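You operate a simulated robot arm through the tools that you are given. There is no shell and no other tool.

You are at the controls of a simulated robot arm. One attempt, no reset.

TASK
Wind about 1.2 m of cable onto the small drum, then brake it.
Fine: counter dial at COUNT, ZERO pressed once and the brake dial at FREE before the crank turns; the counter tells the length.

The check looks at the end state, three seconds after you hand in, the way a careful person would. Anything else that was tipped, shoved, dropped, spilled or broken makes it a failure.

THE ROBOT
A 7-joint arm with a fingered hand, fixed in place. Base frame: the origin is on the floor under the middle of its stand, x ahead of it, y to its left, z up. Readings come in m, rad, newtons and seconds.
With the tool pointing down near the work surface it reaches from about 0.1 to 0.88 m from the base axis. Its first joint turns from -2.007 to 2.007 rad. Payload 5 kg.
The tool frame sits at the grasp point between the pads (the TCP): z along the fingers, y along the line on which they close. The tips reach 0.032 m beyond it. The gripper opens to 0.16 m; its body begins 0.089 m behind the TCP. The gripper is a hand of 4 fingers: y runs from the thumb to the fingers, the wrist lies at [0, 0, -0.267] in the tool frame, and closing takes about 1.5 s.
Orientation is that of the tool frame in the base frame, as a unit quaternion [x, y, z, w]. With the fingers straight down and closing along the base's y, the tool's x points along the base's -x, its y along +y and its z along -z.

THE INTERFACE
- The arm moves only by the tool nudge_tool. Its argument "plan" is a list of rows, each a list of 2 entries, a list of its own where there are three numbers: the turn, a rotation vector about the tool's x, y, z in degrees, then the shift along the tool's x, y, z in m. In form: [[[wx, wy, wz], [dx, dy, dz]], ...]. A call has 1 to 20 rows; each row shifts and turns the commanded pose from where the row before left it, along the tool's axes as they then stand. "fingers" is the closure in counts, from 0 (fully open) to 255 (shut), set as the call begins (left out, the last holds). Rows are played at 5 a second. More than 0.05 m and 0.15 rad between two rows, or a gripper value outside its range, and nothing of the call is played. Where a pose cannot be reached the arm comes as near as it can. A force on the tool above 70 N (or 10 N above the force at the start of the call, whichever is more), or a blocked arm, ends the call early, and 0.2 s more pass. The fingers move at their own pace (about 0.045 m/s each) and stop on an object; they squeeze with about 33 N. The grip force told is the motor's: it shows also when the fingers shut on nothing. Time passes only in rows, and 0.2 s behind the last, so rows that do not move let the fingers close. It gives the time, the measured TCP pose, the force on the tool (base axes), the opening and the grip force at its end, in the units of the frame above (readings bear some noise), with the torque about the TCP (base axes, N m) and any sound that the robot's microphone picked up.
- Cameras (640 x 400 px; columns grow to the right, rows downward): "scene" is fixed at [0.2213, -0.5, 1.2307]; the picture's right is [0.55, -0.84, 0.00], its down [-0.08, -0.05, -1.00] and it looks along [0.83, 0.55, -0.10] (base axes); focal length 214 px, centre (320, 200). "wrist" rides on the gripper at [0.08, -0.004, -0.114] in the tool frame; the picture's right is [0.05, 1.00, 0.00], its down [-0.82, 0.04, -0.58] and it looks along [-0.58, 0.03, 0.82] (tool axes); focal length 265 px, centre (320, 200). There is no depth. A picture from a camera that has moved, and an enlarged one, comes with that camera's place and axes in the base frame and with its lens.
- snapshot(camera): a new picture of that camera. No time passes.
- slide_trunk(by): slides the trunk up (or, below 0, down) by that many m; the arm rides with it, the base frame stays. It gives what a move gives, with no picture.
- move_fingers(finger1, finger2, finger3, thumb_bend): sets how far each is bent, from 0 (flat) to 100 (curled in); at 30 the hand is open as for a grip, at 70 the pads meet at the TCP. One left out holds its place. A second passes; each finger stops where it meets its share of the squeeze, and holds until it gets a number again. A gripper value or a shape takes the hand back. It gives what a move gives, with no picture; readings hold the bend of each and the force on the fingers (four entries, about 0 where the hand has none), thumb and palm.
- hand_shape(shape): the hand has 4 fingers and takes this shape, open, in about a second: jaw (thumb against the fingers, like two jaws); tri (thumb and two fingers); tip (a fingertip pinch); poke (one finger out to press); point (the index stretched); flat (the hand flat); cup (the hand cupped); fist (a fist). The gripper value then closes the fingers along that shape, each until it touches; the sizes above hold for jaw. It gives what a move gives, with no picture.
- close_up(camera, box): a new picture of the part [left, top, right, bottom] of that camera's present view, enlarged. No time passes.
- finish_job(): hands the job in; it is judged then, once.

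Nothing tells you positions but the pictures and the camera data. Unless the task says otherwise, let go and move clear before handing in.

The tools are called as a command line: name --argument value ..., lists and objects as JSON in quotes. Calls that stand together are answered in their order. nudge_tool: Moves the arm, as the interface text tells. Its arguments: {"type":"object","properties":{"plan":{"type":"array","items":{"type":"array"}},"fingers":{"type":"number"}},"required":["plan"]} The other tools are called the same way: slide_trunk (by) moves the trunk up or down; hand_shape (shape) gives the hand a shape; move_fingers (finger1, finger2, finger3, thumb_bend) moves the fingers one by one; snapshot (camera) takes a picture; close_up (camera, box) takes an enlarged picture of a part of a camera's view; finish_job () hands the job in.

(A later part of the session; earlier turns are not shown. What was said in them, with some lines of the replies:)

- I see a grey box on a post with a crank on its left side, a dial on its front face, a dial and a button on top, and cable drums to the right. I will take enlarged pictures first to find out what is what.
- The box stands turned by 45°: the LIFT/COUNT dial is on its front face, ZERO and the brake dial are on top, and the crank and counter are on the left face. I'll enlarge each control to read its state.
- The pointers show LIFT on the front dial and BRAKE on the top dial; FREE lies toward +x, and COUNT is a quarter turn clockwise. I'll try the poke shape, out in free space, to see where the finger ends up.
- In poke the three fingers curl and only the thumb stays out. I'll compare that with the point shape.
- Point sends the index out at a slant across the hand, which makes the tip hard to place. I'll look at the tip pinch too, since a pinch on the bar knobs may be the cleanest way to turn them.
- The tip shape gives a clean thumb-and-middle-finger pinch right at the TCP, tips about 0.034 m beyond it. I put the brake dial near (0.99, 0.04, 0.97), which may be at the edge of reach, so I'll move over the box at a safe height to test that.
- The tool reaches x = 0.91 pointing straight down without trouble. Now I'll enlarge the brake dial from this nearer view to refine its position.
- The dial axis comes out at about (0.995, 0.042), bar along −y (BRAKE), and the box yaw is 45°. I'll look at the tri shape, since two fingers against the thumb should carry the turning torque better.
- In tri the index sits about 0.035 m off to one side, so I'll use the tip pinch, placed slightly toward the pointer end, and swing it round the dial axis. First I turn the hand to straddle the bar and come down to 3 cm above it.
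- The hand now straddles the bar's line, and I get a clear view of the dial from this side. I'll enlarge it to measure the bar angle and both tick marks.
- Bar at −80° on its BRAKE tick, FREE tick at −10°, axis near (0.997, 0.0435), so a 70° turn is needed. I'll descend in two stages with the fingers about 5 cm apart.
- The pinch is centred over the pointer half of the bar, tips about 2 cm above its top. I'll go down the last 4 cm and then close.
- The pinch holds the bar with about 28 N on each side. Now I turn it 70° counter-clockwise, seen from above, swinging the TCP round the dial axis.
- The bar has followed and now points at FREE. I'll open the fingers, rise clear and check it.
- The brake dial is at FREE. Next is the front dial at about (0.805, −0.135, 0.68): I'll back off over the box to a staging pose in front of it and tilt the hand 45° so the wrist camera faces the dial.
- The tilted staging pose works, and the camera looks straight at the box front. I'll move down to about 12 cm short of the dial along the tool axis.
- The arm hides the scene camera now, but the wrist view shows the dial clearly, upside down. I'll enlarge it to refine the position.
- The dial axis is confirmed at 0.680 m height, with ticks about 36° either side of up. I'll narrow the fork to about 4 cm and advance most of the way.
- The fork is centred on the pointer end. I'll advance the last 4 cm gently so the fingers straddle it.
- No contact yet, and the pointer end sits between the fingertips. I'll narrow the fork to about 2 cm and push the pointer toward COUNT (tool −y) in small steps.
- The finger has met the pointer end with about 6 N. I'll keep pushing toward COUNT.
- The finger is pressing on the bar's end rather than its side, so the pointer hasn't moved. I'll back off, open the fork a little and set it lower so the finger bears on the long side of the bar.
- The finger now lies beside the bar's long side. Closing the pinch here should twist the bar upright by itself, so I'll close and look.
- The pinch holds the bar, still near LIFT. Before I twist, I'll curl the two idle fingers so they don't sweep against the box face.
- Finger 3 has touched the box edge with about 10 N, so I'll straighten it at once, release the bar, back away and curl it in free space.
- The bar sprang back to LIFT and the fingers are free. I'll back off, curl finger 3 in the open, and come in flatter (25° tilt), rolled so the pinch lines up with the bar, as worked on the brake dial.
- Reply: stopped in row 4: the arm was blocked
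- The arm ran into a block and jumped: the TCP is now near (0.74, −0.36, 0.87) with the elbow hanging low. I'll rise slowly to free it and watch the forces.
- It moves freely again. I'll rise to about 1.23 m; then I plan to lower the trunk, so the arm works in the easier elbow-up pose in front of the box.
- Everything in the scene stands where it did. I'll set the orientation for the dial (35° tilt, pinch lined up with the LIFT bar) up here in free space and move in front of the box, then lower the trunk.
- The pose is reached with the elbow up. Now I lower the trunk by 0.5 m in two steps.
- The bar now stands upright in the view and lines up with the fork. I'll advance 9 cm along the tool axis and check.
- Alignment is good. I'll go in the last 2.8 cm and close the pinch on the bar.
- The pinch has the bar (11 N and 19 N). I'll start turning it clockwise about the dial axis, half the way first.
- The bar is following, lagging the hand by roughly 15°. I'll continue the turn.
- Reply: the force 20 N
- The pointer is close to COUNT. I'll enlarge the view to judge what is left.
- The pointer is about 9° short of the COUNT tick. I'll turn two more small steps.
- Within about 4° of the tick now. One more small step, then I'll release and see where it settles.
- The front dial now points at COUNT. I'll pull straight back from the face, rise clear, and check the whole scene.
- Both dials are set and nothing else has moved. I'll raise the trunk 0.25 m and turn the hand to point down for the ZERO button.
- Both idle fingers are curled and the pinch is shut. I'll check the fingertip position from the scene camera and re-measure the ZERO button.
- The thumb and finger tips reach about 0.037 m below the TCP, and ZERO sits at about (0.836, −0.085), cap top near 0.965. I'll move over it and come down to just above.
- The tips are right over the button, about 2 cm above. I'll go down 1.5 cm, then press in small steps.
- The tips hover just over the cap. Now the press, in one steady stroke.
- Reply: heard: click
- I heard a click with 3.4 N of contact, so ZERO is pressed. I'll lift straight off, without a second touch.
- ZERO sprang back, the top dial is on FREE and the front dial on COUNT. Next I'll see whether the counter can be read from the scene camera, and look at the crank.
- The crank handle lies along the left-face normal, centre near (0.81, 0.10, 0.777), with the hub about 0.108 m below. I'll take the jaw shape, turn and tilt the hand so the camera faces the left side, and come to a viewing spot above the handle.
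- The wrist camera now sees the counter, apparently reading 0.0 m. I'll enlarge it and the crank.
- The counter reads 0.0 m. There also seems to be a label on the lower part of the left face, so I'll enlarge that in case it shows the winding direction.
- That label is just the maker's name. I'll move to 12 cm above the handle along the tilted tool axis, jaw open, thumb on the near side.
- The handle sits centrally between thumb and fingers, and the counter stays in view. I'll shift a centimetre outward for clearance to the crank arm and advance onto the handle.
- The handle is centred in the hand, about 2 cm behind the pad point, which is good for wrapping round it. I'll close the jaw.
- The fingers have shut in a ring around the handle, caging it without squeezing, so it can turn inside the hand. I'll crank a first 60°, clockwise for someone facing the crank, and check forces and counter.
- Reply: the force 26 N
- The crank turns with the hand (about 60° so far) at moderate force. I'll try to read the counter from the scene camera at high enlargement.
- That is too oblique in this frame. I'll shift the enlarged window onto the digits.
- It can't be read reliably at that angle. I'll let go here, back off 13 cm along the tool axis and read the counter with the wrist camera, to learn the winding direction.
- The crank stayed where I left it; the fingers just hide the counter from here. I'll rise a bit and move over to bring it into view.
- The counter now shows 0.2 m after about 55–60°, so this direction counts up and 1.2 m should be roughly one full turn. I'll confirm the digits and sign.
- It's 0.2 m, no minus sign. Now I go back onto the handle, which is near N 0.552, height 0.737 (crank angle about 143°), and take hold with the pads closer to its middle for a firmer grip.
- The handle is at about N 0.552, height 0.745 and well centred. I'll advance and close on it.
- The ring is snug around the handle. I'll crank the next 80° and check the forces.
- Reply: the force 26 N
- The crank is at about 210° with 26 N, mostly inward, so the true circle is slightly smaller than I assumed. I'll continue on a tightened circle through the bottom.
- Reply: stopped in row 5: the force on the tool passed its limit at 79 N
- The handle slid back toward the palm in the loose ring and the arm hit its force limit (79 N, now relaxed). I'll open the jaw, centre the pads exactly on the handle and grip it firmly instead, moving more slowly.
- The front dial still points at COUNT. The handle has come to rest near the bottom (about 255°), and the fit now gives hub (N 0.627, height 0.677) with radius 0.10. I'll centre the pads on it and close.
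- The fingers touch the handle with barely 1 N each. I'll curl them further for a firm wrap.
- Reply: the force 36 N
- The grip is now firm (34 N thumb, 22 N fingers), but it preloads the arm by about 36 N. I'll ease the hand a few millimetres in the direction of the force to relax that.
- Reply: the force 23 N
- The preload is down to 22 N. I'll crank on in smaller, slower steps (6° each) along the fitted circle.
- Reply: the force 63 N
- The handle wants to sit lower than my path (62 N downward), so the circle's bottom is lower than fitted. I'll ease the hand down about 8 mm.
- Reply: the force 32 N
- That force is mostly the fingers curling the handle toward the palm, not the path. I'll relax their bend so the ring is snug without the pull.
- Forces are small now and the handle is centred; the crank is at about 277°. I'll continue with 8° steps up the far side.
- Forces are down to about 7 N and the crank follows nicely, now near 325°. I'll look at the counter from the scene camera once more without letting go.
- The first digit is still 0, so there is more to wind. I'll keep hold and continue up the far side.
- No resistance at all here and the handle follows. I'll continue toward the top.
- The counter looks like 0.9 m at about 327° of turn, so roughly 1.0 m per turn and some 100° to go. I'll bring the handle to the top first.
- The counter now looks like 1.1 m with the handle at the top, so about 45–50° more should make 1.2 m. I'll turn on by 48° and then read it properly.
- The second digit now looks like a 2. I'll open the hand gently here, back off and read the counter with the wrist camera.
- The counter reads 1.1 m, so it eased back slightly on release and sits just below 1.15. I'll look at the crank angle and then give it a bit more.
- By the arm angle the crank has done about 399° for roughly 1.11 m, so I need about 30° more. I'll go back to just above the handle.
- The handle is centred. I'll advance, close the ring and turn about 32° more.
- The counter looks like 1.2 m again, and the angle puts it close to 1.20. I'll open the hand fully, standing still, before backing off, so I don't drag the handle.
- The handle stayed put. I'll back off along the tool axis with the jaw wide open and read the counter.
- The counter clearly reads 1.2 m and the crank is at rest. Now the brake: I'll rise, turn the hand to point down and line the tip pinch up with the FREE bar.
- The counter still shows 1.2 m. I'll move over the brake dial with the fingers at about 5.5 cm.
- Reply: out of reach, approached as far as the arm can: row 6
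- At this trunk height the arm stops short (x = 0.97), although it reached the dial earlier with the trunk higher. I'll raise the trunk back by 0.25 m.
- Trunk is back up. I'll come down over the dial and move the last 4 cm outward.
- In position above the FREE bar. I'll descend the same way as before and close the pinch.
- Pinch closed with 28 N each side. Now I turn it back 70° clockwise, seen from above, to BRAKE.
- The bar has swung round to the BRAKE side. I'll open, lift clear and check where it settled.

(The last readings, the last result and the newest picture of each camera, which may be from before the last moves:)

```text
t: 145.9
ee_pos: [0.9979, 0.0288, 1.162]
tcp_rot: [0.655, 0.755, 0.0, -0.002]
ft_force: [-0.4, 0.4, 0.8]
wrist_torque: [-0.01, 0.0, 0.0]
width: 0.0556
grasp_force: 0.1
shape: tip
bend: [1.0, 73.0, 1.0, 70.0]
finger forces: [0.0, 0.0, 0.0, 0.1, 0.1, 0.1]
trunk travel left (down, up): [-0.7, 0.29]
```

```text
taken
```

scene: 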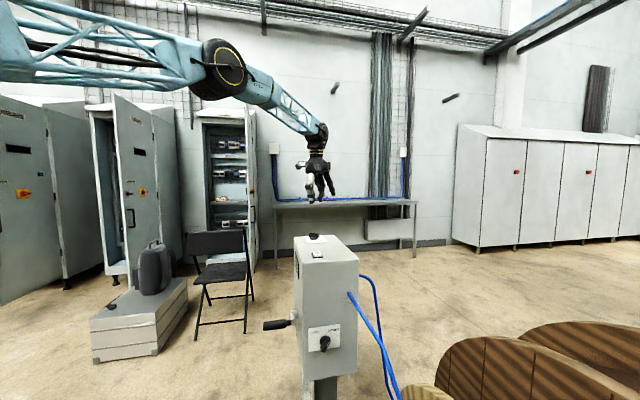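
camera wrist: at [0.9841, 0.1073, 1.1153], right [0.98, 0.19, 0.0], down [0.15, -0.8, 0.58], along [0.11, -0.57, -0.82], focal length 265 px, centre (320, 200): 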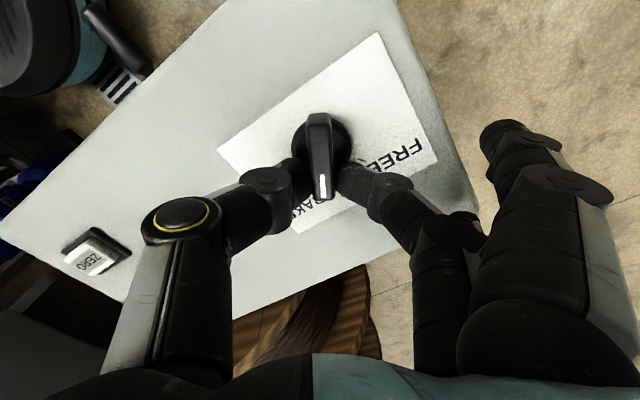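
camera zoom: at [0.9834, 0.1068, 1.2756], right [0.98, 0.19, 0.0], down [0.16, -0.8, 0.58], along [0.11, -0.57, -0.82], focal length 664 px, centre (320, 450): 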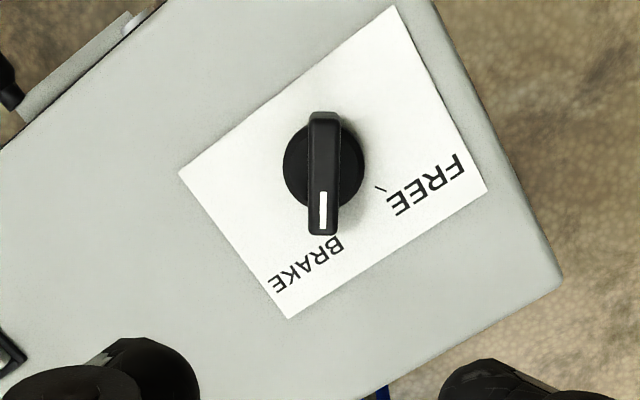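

The pointer is back on BRAKE. I'll move clear and take a last look at the counter, the crank and the front dial.

nudge_tool --plan '[[[0, 0, 0], [0, 0, -0.04]], [[0, 0, 0], [0, 0, -0.04]], [[0, 0, -8], [0, 0, 0]], [[0, 0, -8], [0, 0, 0]], [[0, 0, -8], [0, 0, 0]], [[0, 0, -8], [0, 0, 0]], [[0, 0, -8], [0, 0, 0]], [[0, 0, -8], [0, 0, 0]], [[0, 0, -8], [0, 0, 0]], [[0, 0, -8], [0, 0, 0]], [[0, 0, -8], [0, 0, 0]], [[0, 0, 0], [0.0397, 0.0015, 0]], [[0, 0, 0], [0.0397, 0.0015, 0]], [[0, 0, 0], [0.0397, 0.0015, 0]], [[0, 0, 0], [0.0397, 0.0015, 0]], [[0, 0, 0], [0.0397, 0.0015, 0]], [[0, 0, 0], [0.0397, 0.0015, 0]], [[0, 0, 0], [0.0397, 0.0015, 0]], [[0, 0, 0], [0, 0, 0]]]' --fingers 0

snapshot --camera "wrist"

close_up --camera "wrist" --box '[150, 0, 450, 260]'

close_up --camera "scene" --box '[240, 220, 370, 380]'

```text
t: 149.9
ee_pos: [0.7284, 0.0866, 1.2406]
tcp_rot: [0.088, 0.996, 0.001, -0.001]
ft_force: [0.6, 0.1, 0.0]
wrist_torque: [-0.01, 0.02, -0.01]
width: 0.1597
grasp_force: 0.2
shape: tip
bend: [1.0, 30.0, 1.0, 30.0]
finger forces: [0.0, 0.1, 0.0, 0.0, 0.0, 0.0]
trunk travel left (down, up): [-0.7, 0.29]
```

```text
taken
camera wrist: at [0.6483, 0.0956, 1.3542], right [0.12, 0.99, 0.0], down [0.81, -0.1, 0.58], along [0.57, -0.07, -0.82], focal length 265 px, centre (320, 200)
```

wrist: 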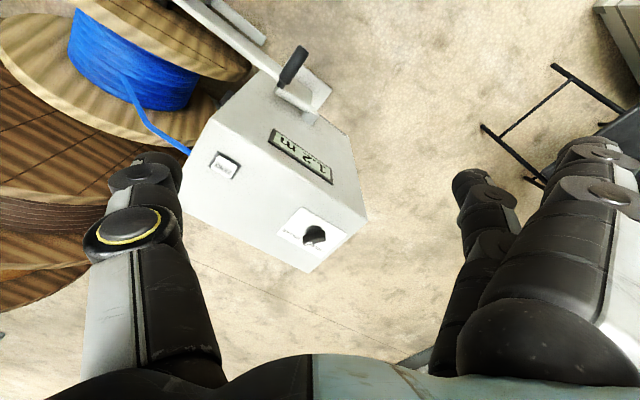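

```text
1.54 times, centred on (300, 130) of wrist
camera zoom: at [0.6483, 0.0956, 1.3542], right [0.12, 0.99, 0.0], down [0.81, -0.1, 0.58], along [0.57, -0.07, -0.82], focal length 408 px, centre (351, 308)
```

zoom: 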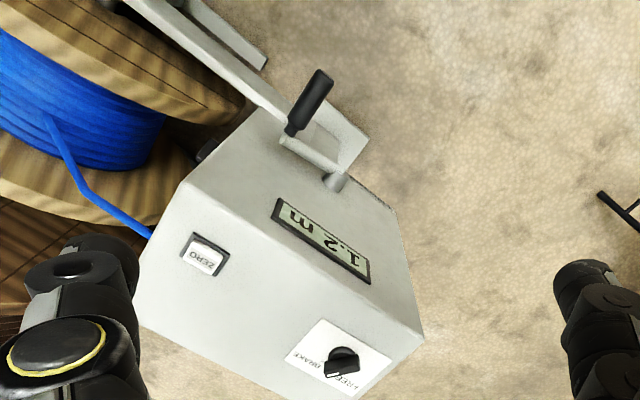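

```text
2.50 times, centred on (305, 300) of scene
camera zoom: at [0.2213, -0.5, 1.2307], right [0.55, -0.84, 0.0], down [-0.08, -0.05, -1.0], along [0.83, 0.55, -0.1], focal length 536 px, centre (358, -50)
```

zoom: 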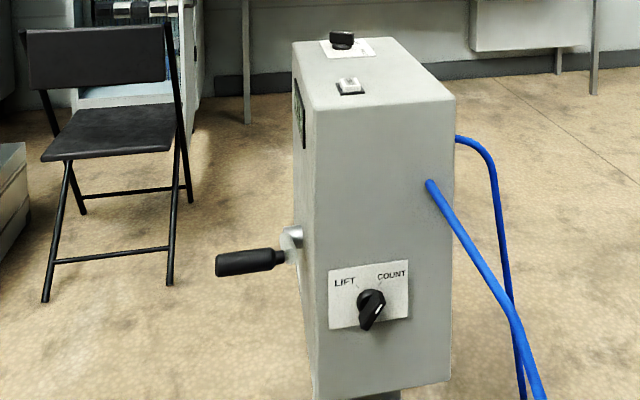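

The counter reads 1.2 m, the top dial points at BRAKE, the front dial at COUNT, and the hand is well clear. Nothing else in the pictures has moved, so I'm handing in.

finish_job

```text
The job is handed in.
```

I wound the cable until the counter read 1.2 m and then set the brake. I've handed the job in and haven't been told the verdict.

- **Order:** the brake dial was at FREE, the counter dial at COUNT, and ZERO had been pressed once (one click heard) before the crank turned.
- **Winding:** the crank went round about 1.2 turns in the direction that made the counter count up. It slipped back to 1.1 m once when I let go, so I wound a little more. It then held at 1.2 m, including after the brake was set.
- **Contacts on the way:**
  - One idle finger pressed the edge of the box with about 10 N.
  - The arm was blocked once in front of the box and jumped to another pose. I couldn't tell what blocked it.
  - It stopped once at 79 N while cranking.
  - In the last pictures nothing looked moved or damaged.
- **End state:** brake dial at BRAKE, counter dial at COUNT, hand open and clear above the box.
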